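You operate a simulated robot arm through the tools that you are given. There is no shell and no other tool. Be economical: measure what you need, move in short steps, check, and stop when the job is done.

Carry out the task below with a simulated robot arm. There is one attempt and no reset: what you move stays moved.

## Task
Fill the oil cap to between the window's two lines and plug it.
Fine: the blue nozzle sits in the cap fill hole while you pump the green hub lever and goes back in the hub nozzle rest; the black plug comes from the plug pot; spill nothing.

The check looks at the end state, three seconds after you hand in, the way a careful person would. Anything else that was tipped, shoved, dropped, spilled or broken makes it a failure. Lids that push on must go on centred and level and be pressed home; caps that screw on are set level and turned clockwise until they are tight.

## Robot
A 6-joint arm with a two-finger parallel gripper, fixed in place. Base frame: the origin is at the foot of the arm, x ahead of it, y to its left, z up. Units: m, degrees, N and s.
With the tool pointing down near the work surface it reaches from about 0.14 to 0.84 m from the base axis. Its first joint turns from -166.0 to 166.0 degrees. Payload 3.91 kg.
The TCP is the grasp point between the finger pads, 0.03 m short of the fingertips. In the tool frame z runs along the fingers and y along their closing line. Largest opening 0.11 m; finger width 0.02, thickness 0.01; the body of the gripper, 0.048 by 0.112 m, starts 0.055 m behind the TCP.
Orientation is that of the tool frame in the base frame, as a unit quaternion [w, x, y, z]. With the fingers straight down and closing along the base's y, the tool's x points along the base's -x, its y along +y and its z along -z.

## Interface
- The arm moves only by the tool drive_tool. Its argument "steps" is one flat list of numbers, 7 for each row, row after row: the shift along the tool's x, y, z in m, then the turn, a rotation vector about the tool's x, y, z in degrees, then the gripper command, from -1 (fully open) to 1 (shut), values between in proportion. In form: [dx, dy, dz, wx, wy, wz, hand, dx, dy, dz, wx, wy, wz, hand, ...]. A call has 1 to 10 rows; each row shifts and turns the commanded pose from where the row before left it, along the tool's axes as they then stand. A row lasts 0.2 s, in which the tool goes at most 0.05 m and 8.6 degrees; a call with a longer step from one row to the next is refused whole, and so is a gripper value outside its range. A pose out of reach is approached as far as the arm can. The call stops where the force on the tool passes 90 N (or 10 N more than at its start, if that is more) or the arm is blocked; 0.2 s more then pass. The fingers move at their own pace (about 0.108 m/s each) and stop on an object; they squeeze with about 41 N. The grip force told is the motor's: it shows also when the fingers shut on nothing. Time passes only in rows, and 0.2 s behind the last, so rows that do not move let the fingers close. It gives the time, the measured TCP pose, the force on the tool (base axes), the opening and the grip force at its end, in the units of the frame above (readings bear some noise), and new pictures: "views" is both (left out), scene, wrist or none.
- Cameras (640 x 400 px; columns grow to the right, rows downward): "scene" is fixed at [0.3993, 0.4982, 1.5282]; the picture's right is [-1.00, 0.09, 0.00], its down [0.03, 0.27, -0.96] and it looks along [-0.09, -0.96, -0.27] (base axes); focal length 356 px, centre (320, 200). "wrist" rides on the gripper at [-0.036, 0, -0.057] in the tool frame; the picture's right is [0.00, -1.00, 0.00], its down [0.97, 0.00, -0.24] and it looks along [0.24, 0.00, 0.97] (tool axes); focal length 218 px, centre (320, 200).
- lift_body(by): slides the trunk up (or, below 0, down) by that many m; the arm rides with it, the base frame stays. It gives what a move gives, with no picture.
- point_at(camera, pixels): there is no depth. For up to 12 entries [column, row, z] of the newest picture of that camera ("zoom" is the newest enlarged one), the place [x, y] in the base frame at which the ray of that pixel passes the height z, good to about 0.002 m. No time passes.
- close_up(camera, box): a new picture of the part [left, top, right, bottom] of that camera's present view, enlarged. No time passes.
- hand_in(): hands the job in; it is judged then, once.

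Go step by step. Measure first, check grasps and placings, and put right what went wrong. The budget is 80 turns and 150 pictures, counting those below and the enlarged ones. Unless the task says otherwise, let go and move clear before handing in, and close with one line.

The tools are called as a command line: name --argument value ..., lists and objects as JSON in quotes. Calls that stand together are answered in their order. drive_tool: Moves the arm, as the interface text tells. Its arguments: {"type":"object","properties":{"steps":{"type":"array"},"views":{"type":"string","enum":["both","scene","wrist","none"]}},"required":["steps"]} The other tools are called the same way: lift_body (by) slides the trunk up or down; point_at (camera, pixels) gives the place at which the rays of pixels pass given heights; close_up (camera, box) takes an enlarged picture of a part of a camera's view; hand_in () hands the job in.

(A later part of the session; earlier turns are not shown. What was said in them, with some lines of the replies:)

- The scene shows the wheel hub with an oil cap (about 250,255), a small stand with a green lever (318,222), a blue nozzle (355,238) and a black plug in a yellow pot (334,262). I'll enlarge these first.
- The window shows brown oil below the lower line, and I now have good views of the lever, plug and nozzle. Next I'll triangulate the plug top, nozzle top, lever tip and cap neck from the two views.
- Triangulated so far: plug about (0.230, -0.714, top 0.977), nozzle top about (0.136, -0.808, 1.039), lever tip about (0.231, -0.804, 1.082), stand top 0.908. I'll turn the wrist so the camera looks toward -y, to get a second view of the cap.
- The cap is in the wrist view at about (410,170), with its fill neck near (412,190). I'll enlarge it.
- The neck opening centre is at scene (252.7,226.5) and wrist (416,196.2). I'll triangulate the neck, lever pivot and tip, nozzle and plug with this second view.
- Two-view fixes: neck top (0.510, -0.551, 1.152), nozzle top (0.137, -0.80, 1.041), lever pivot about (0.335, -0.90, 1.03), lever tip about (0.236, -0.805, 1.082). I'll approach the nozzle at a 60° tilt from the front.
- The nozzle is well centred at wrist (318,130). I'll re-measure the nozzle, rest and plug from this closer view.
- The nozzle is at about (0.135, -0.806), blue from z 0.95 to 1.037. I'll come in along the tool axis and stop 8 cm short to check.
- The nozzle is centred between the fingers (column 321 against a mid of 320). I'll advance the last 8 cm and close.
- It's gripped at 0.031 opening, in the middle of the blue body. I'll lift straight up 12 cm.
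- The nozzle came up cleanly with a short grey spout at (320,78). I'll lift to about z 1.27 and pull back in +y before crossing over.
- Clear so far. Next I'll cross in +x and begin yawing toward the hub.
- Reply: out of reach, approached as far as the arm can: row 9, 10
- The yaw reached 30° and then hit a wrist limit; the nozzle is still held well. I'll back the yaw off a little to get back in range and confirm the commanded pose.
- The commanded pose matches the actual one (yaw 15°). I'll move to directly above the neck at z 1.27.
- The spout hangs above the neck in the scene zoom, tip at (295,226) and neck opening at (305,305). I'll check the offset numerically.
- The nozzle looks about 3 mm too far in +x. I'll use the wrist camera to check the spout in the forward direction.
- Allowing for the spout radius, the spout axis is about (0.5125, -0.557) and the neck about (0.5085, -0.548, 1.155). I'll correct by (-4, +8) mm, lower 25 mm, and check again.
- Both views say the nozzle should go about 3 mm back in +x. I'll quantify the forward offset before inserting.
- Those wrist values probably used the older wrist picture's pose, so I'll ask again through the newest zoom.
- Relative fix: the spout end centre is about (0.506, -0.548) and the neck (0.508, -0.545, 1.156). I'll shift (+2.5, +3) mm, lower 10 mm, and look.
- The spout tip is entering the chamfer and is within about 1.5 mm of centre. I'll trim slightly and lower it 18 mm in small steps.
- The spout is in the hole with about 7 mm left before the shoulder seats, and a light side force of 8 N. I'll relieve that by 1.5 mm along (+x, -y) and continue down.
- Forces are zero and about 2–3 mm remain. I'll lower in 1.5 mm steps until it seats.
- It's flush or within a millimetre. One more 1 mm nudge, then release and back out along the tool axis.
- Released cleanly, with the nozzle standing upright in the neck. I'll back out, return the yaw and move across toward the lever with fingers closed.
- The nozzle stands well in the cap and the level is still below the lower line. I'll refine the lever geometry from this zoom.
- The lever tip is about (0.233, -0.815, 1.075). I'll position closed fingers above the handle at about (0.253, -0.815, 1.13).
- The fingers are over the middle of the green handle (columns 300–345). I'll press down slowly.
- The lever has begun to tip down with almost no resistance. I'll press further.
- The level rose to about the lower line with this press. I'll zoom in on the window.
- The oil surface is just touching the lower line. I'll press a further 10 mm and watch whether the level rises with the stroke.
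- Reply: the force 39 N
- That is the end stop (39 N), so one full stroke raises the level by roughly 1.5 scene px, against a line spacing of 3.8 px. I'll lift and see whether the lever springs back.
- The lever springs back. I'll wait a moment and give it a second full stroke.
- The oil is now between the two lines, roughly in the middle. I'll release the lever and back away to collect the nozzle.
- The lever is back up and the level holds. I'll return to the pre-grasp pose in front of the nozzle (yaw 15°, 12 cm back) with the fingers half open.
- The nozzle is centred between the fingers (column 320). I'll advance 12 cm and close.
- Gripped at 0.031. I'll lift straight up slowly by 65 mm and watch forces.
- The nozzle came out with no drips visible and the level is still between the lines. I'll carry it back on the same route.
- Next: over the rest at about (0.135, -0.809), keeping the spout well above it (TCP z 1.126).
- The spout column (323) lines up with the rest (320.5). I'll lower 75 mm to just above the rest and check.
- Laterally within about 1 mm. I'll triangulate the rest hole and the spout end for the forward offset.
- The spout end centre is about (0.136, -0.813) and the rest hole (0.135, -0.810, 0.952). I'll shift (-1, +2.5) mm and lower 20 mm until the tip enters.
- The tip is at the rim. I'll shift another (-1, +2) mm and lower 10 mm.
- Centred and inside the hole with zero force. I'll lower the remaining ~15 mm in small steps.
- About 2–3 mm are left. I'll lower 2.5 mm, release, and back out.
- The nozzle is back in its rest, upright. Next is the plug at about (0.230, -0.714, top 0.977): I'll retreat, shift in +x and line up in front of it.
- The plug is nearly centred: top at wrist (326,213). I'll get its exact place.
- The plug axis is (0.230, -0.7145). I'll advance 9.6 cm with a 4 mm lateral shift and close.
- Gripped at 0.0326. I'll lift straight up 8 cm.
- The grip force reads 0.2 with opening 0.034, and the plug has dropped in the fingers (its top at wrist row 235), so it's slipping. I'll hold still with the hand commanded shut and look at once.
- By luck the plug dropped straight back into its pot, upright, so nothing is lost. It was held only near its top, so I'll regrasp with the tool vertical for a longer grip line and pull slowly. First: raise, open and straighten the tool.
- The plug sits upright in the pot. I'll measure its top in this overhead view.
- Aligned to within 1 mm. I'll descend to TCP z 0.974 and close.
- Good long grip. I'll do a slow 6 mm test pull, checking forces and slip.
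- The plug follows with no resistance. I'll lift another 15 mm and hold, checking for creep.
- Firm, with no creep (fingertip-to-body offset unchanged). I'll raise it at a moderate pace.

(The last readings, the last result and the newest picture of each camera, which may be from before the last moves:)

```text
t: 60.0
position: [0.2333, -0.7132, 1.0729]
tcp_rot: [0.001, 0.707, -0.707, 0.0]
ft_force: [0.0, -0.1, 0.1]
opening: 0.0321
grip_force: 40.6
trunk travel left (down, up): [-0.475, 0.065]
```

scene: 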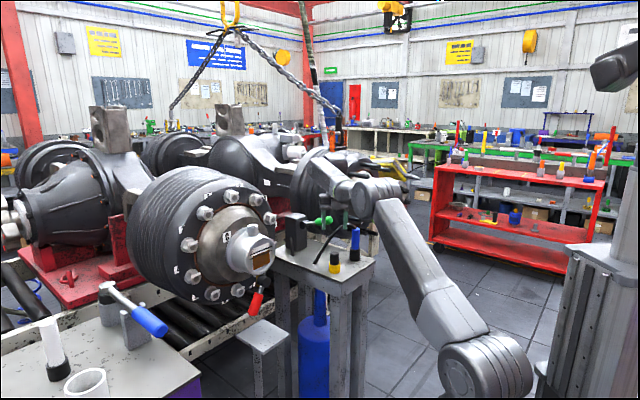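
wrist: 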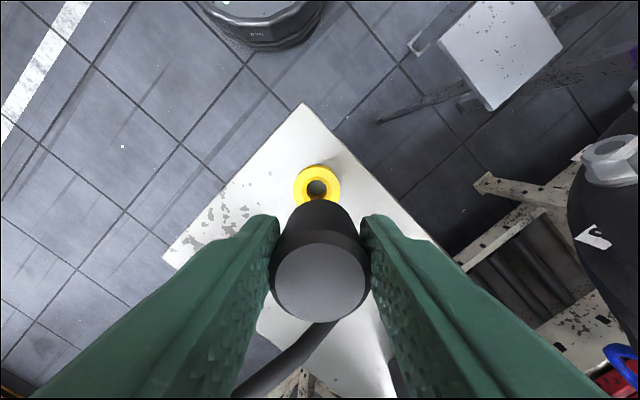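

The plug is held in the same spot in the fingers. I'll continue up to about 1.265 and start pulling back in +y.

drive_tool --steps '[0, 0, -0.027, 0, 0, 0, 1, 0, 0, -0.028, 0, 0, 0, 1, 0, 0, -0.028, 0, 0, 0, 1, 0, 0, -0.028, 0, 0, 0, 1, 0, 0, -0.028, 0, 0, 0, 1, 0, 0, -0.028, 0, 0, 0, 1, -0.012, 0, -0.027, 0, 0, 0, 1, -0.03, 0, 0, 0, 0, 0, 1, -0.035, 0, 0, 0, 0, 0, 1, -0.035, 0, 0, 0, 0, 0, 1]' --views "wrist"

```text
t: 62.2
position: [0.2265, -0.5837, 1.2248]
tcp_rot: [0.0, -0.707, 0.707, 0.0]
ft_force: [-0.3, 0.8, -0.9]
opening: 0.0321
grip_force: 41.2
out of reach, approached as far as the arm can: row 4, 5, 6, 7
trunk travel left (down, up): [-0.475, 0.065]
```

wrist: 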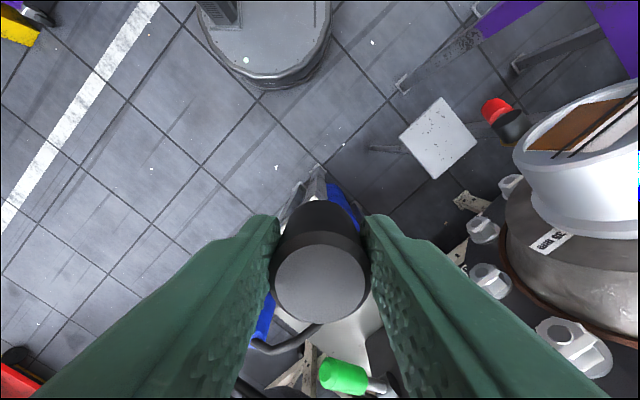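

The vertical reach limit stopped part of the climb. The plug is still held, so I'll raise the trunk to gain reach.

lift_body --by 0.06

```text
t: 63.2
position: [0.2269, -0.5852, 1.2843]
tcp_rot: [-0.001, -0.706, 0.708, 0.0]
ft_force: [0.0, -0.3, -0.5]
opening: 0.0321
grip_force: 41.1
trunk travel left (down, up): [-0.535, 0.005]
```

Now move over toward the neck, ending about 1.5 cm in front of it at z ~1.245.

drive_tool --steps '[-0.0061, -0.02, 0.0043, 0, 0, 0, 1, -0.0061, -0.0326, 0.0043, 0, 0, 0, 1, -0.0061, -0.0326, 0.0043, 0, 0, 0, 1, -0.0061, -0.0326, 0.0043, 0, 0, 0, 1, -0.0061, -0.0326, 0.0043, 0, 0, 0, 1, -0.0061, -0.0326, 0.0043, 0, 0, 0, 1, -0.0061, -0.0326, 0.0043, 0, 0, 0, 1, -0.0061, -0.0326, 0.0043, 0, 0, 0, 1, -0.0061, -0.0326, 0.0043, 0, 0, 0, 1]' --views "wrist"

close_up --camera "scene" --box '[220, 190, 280, 250]'

```text
t: 65.2
position: [0.5101, -0.5306, 1.2447]
tcp_rot: [0.0, -0.706, 0.708, 0.0]
ft_force: [0.6, 0.6, 0.3]
opening: 0.0321
grip_force: 41.6
trunk travel left (down, up): [-0.535, 0.005]
```

wrist: 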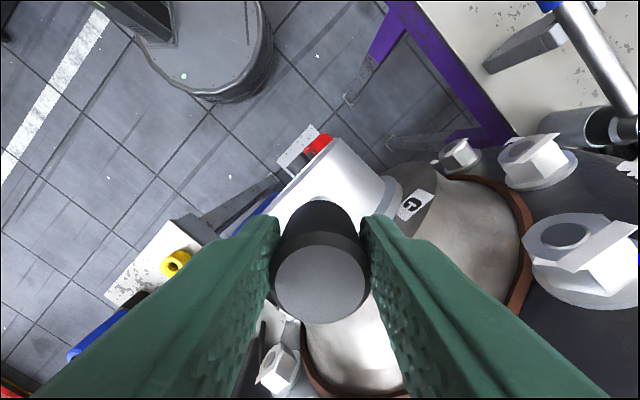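

```text
6.67 times, centred on (250, 220) of scene
```

zoom: 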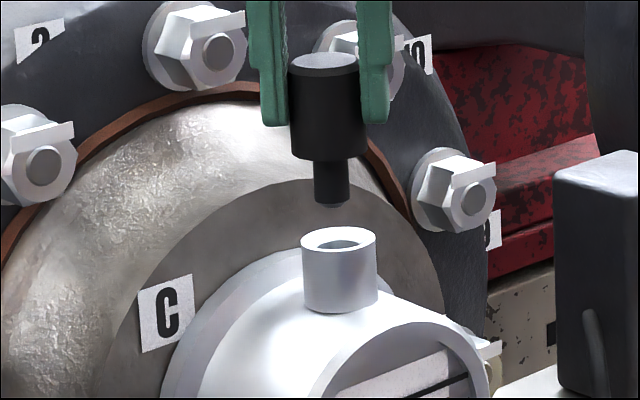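

Clear scene view: the spigot tip is at zoom (332,205) and the neck opening at (338,240). I'll compute the tip height, then move over.

point_at --camera "zoom" --pixels '[[332, 205, 1.17], [332, 205, 1.18], [332, 205, 1.19], [338.5, 240, 1.155]]'

drive_tool --steps '[0.0072, 0, 0.0, 0, 0, 0, 1, 0.0072, 0, 0.0, 0, 0, 0, 1, 0, 0, 0.006, 0, 0, 0, 1, 0, 0, 0, 0, 0, 0, 1]' --views "wrist"

close_up --camera "scene" --box '[237, 205, 267, 235]'

```text
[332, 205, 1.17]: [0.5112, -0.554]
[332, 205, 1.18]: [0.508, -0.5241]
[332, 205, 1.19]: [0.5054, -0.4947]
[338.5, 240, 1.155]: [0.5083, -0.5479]
```

```text
t: 66.2
position: [0.5081, -0.5458, 1.2386]
tcp_rot: [0.0, 0.707, -0.707, 0.0]
ft_force: [0.2, 0.0, -0.8]
opening: 0.0324
grip_force: 40.6
trunk travel left (down, up): [-0.535, 0.005]
```

wrist: 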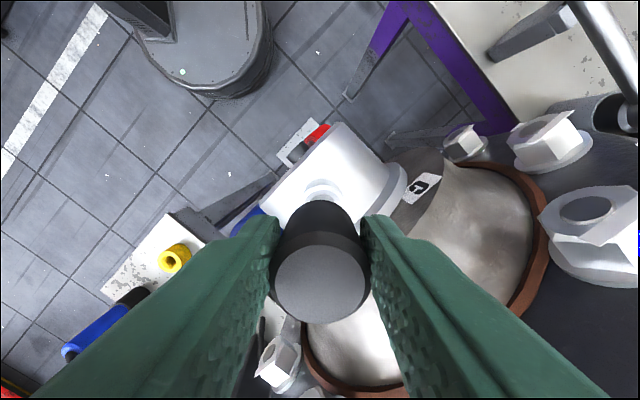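

```text
13.33 times, centred on (252, 220) of scene
```

zoom: 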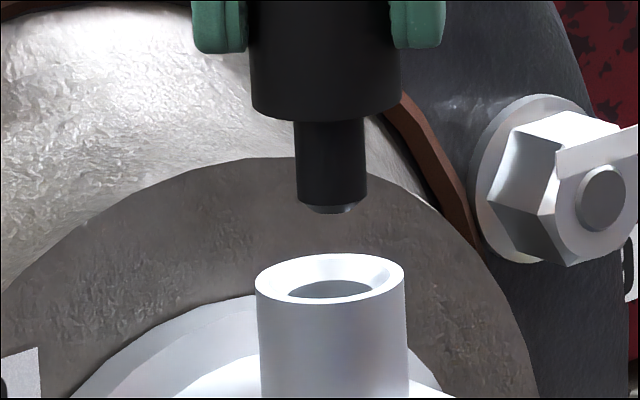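

Column alignment is within 1 mm. I'll zoom the wrist view at the neck peeking out behind the plug to check y.

close_up --camera "wrist" --box '[280, 160, 370, 240]'

```text
5.00 times, centred on (325, 200) of wrist
```

zoom: 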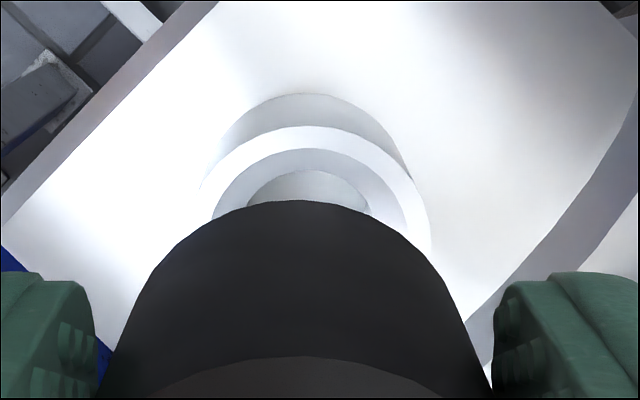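

I'll compare the rim centre (316,238) with the plug's near lower edge (299,200) in this zoom.

point_at --camera "zoom" --pixels '[[316, 238, 1.155], [316, 126, 1.155], [299, 200, 1.19], [299, 200, 1.194], [299, 200, 1.198]]'

point_at --camera "scene" --pixels '[[252.9, 213.6, 1.185], [252.9, 213.6, 1.19], [252.9, 213.6, 1.195], [252.9, 213.6, 1.2]]'

```text
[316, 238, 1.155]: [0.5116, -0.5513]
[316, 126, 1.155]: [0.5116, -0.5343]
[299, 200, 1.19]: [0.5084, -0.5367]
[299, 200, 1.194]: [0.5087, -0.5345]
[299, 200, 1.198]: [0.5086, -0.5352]
```

```text
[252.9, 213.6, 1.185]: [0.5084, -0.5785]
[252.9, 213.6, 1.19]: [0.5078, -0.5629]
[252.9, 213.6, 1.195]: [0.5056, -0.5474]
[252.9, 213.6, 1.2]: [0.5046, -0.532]
```

Relative: y matches within 1 mm and x needs about +2 mm. I'll shift and lower 10 mm.

drive_tool --steps '[0, -0.0018, 0, 0, 0, 0, 1, 0, 0, 0.005, 0, 0, 0, 1, 0, 0, 0.005, 0, 0, 0, 1, 0, 0, 0, 0, 0, 0, 1]' --views "none"

close_up --camera "scene" --box '[237, 205, 267, 235]'

close_up --camera "wrist" --box '[280, 160, 370, 240]'

```text
t: 67.2
position: [0.509, -0.546, 1.2303]
tcp_rot: [0.0, 0.708, -0.707, 0.0]
ft_force: [-0.4, 0.7, 0.6]
opening: 0.0321
grip_force: 41.1
trunk travel left (down, up): [-0.535, 0.005]
```

```text
13.33 times, centred on (252, 220) of scene
```

zoom: 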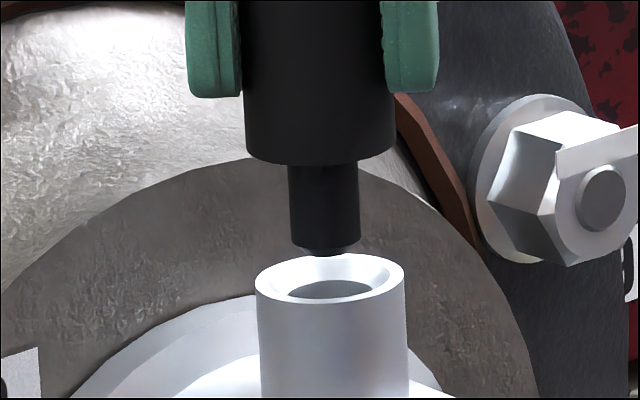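

```text
5.00 times, centred on (325, 200) of wrist
```

zoom: 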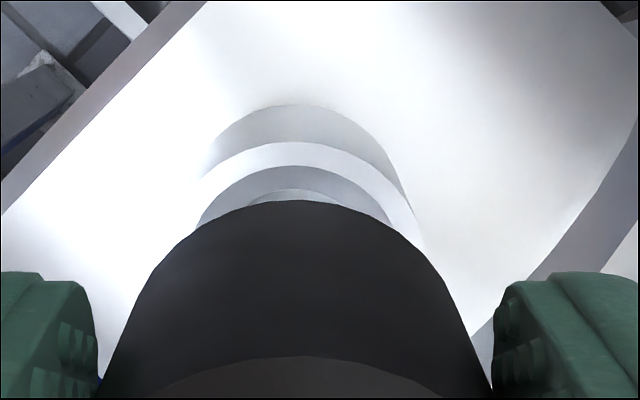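

Lateral alignment looks right in both views. I'll lower 7 mm so the tip enters the chamfer and check.

drive_tool --steps '[0, 0.0005, 0.0035, 0, 0, 0, 1, 0, 0, 0.0035, 0, 0, 0, 1, 0, 0, 0, 0, 0, 0, 1]' --views "none"

close_up --camera "scene" --box '[237, 205, 267, 235]'

```text
t: 68.0
position: [0.5094, -0.5448, 1.2232]
tcp_rot: [0.0, 0.708, -0.707, 0.0]
ft_force: [-0.2, -1.6, -0.4]
opening: 0.0322
grip_force: 41.2
trunk travel left (down, up): [-0.535, 0.005]
```

```text
13.33 times, centred on (252, 220) of scene
```

zoom: 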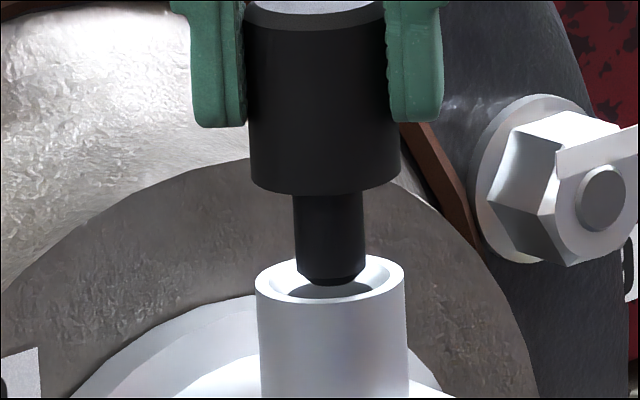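

The tip is in the chamfer and centred. I'll continue down in 3 mm steps.

drive_tool --steps '[0, 0, 0.003, 0, 0, 0, 1, 0, 0, 0.003, 0, 0, 0, 1, 0, 0, 0.003, 0, 0, 0, 1]' --views "none"

close_up --camera "scene" --box '[237, 205, 267, 235]'

```text
t: 68.8
position: [0.5095, -0.5452, 1.2133]
tcp_rot: [0.0, 0.707, -0.707, 0.0]
ft_force: [0.6, -0.8, 0.1]
opening: 0.0319
grip_force: 40.9
trunk travel left (down, up): [-0.535, 0.005]
```

```text
13.33 times, centred on (252, 220) of scene
```

zoom: 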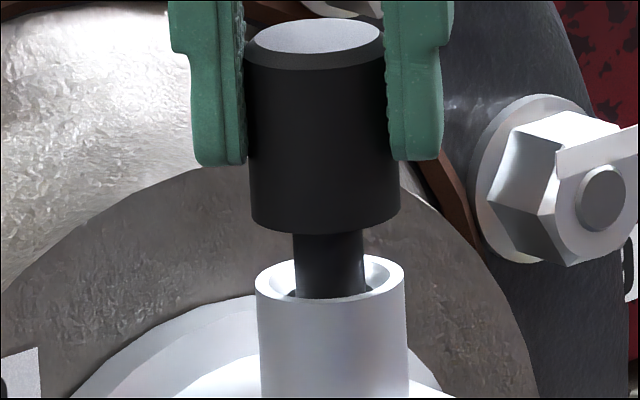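

It's entering freely with about 15 mm left. Continuing down.

drive_tool --steps '[0, 0, 0.003, 0, 0, 0, 1, 0, 0, 0.003, 0, 0, 0, 1, 0, 0, 0.003, 0, 0, 0, 1, 0, 0, 0.002, 0, 0, 0, 1]' --views "none"

close_up --camera "scene" --box '[237, 205, 267, 235]'

```text
t: 69.8
position: [0.5098, -0.5465, 1.2016]
tcp_rot: [0.0, -0.707, 0.707, 0.001]
ft_force: [-0.2, 0.1, -0.2]
opening: 0.032
grip_force: 41.1
trunk travel left (down, up): [-0.535, 0.005]
```

```text
13.33 times, centred on (252, 220) of scene
```

zoom: 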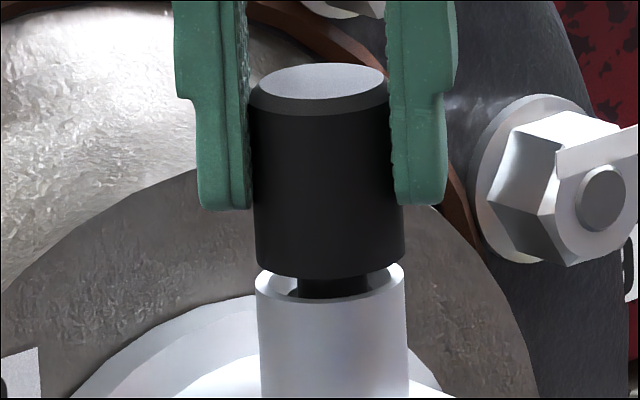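

Centred, no force, about 6 mm left. I'll lower further and watch for the push-fit resistance.

drive_tool --steps '[0, 0, 0.002, 0, 0, 0, 1, 0, 0, 0.002, 0, 0, 0, 1, 0, 0, 0.002, 0, 0, 0, 1, 0, 0, 0.001, 0, 0, 0, 1]' --views "none"

close_up --camera "scene" --box '[237, 205, 267, 235]'

```text
t: 70.8
position: [0.5088, -0.545, 1.1956]
tcp_rot: [0.0, 0.708, -0.707, 0.0]
ft_force: [1.5, 0.0, 4.9]
opening: 0.0323
grip_force: 41.0
trunk travel left (down, up): [-0.535, 0.005]
```

```text
13.33 times, centred on (252, 220) of scene
```

zoom: 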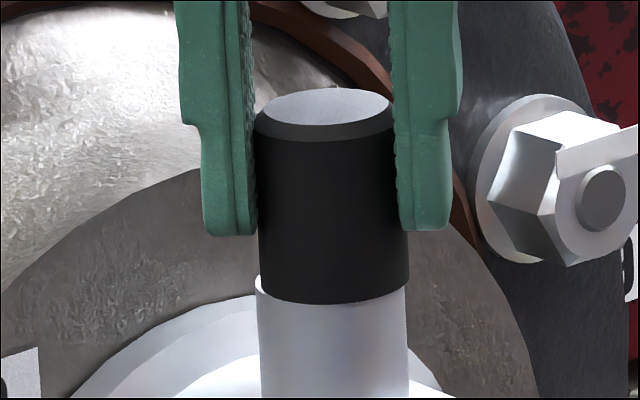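

The shoulder is seated on the neck rim with 5 N contact. I'll release, rise, close the fingers and press down on the plug top to drive it home.

drive_tool --steps '[0, 0, 0.001, 0, 0, 0, 1, 0, 0, 0, 0, 0, 0, 0.3, 0, 0, 0, 0, 0, 0, 0, 0, 0, -0.024, 0, 0, 0, 0, 0, 0, -0.024, 0, 0, 0, 0, 0, 0, 0, 0, 0, 0, 1, 0, 0, 0, 0, 0, 0, 1, 0, 0, 0, 0, 0, 0, 1]' --views "none"

close_up --camera "scene" --box '[237, 200, 267, 235]'

```text
t: 72.6
position: [0.5091, -0.5452, 1.2411]
tcp_rot: [0.0, 0.707, -0.707, 0.0]
ft_force: [1.6, -0.3, 0.1]
opening: 0.0001
grip_force: 37.7
trunk travel left (down, up): [-0.535, 0.005]
```

```text
11.43 times, centred on (252, 218) of scene
```

zoom: 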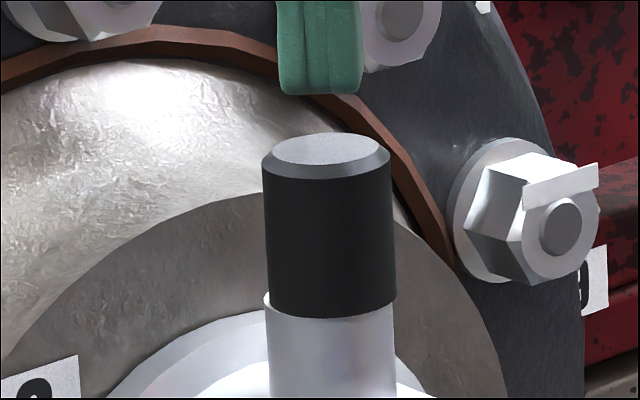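

The plug stands level. I'll press down gently with the closed fingers.

drive_tool --steps '[0, 0, 0.008, 0, 0, 0, 1, 0, 0, 0.005, 0, 0, 0, 1, 0, 0, 0.003, 0, 0, 0, 1, 0, 0, 0.002, 0, 0, 0, 1, 0, 0, 0.002, 0, 0, 0, 1]' --views "none"

```text
t: 73.8
position: [0.5071, -0.5454, 1.2238]
tcp_rot: [0.0, 0.708, -0.707, 0.002]
ft_force: [1.6, 0.6, 7.6]
opening: 0.0001
grip_force: 37.4
trunk travel left (down, up): [-0.535, 0.005]
```

Contact at 7.6 N. I'll press a few more millimetres to build up force.

drive_tool --steps '[0, 0, 0.002, 0, 0, 0, 1, 0, 0, 0.002, 0, 0, 0, 1, 0, 0, 0.002, 0, 0, 0, 1, 0, 0, 0, 0, 0, 0, 1]' --views "none"

close_up --camera "scene" --box '[237, 200, 267, 235]'

```text
t: 74.8
position: [0.5077, -0.5432, 1.2239]
tcp_rot: [0.002, 0.707, -0.707, 0.006]
ft_force: [8.0, -8.7, 47.6]
opening: 0.0
grip_force: 37.8
trunk travel left (down, up): [-0.535, 0.005]
```

```text
11.43 times, centred on (252, 218) of scene
```

zoom: 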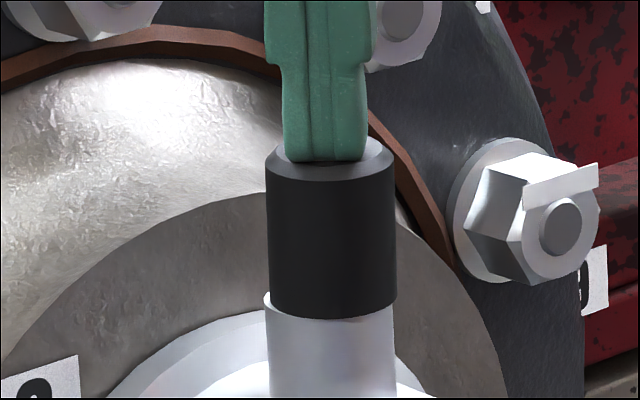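

47 N with no movement, so the plug is home. I'll lift off and move clear for a final inspection.

drive_tool --steps '[0, 0, -0.008, 0, 0, 0, 1, 0, 0, -0.018, 0, 0, 0, 1, -0.02, 0, 0, 0, 0, 0, 1, -0.04, 0.02, 0, 0, 0, 0, 1, -0.045, 0.02, -0.005, 0, 0, 0, 1, -0.045, 0.02, -0.005, 0, 0, 0, 1, -0.03, 0.02, -0.005, 0, 0, 0, 1, 0, 0, 0, 0, 0, 0, 1]' --views "both"

close_up --camera "scene" --box '[220, 195, 300, 295]'

close_up --camera "scene" --box '[252, 240, 280, 275]'

close_up --camera "scene" --box '[290, 205, 380, 285]'

```text
t: 76.6
position: [0.4291, -0.3649, 1.2563]
tcp_rot: [0.0, -0.707, 0.707, 0.0]
ft_force: [-0.4, 0.1, -0.9]
opening: 0.0001
grip_force: 38.2
trunk travel left (down, up): [-0.535, 0.005]
```

scene: 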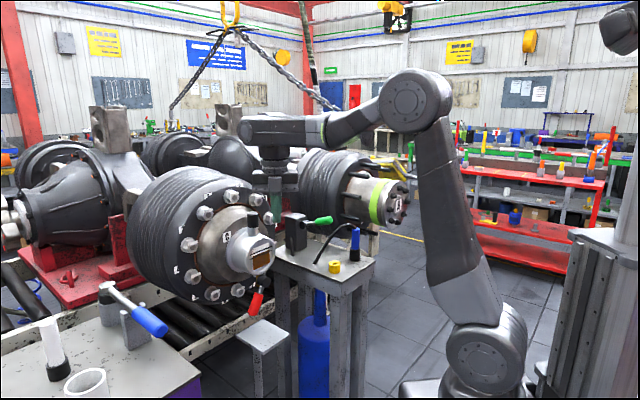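
wrist: 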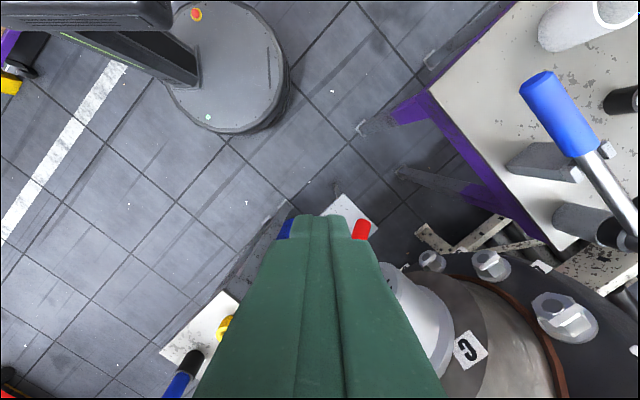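

```text
4.00 times, centred on (260, 245) of scene
```

zoom: 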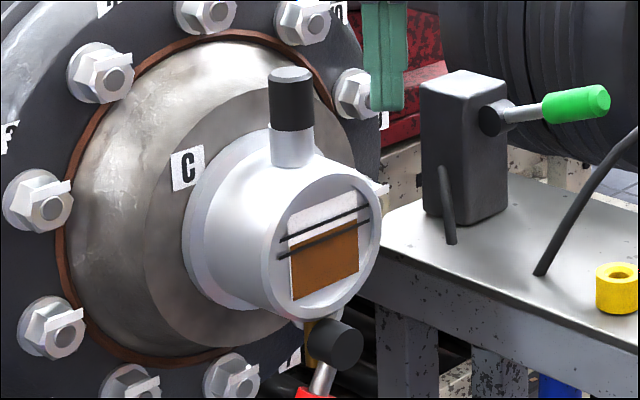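

```text
11.43 times, centred on (266, 258) of scene
```

zoom: 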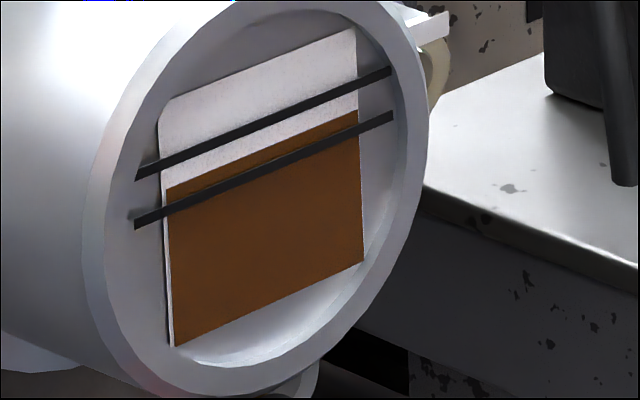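

```text
5.00 times, centred on (335, 245) of scene
```

zoom: 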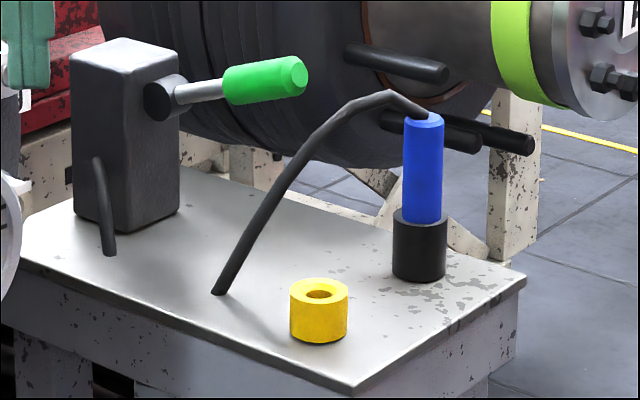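

The final views show the level between the lines, the plug level and home, the nozzle in its rest, the lever up, the pot in place and no spill. Handing in.

hand_in

```text
The job is handed in.
```

The oil cap is filled to between the window's two lines and the black plug is pressed home. The nozzle is back in its rest with nothing spilled. While I was first lifting the plug, it slipped from the gripper once and fell back into its pot, so I regripped it.
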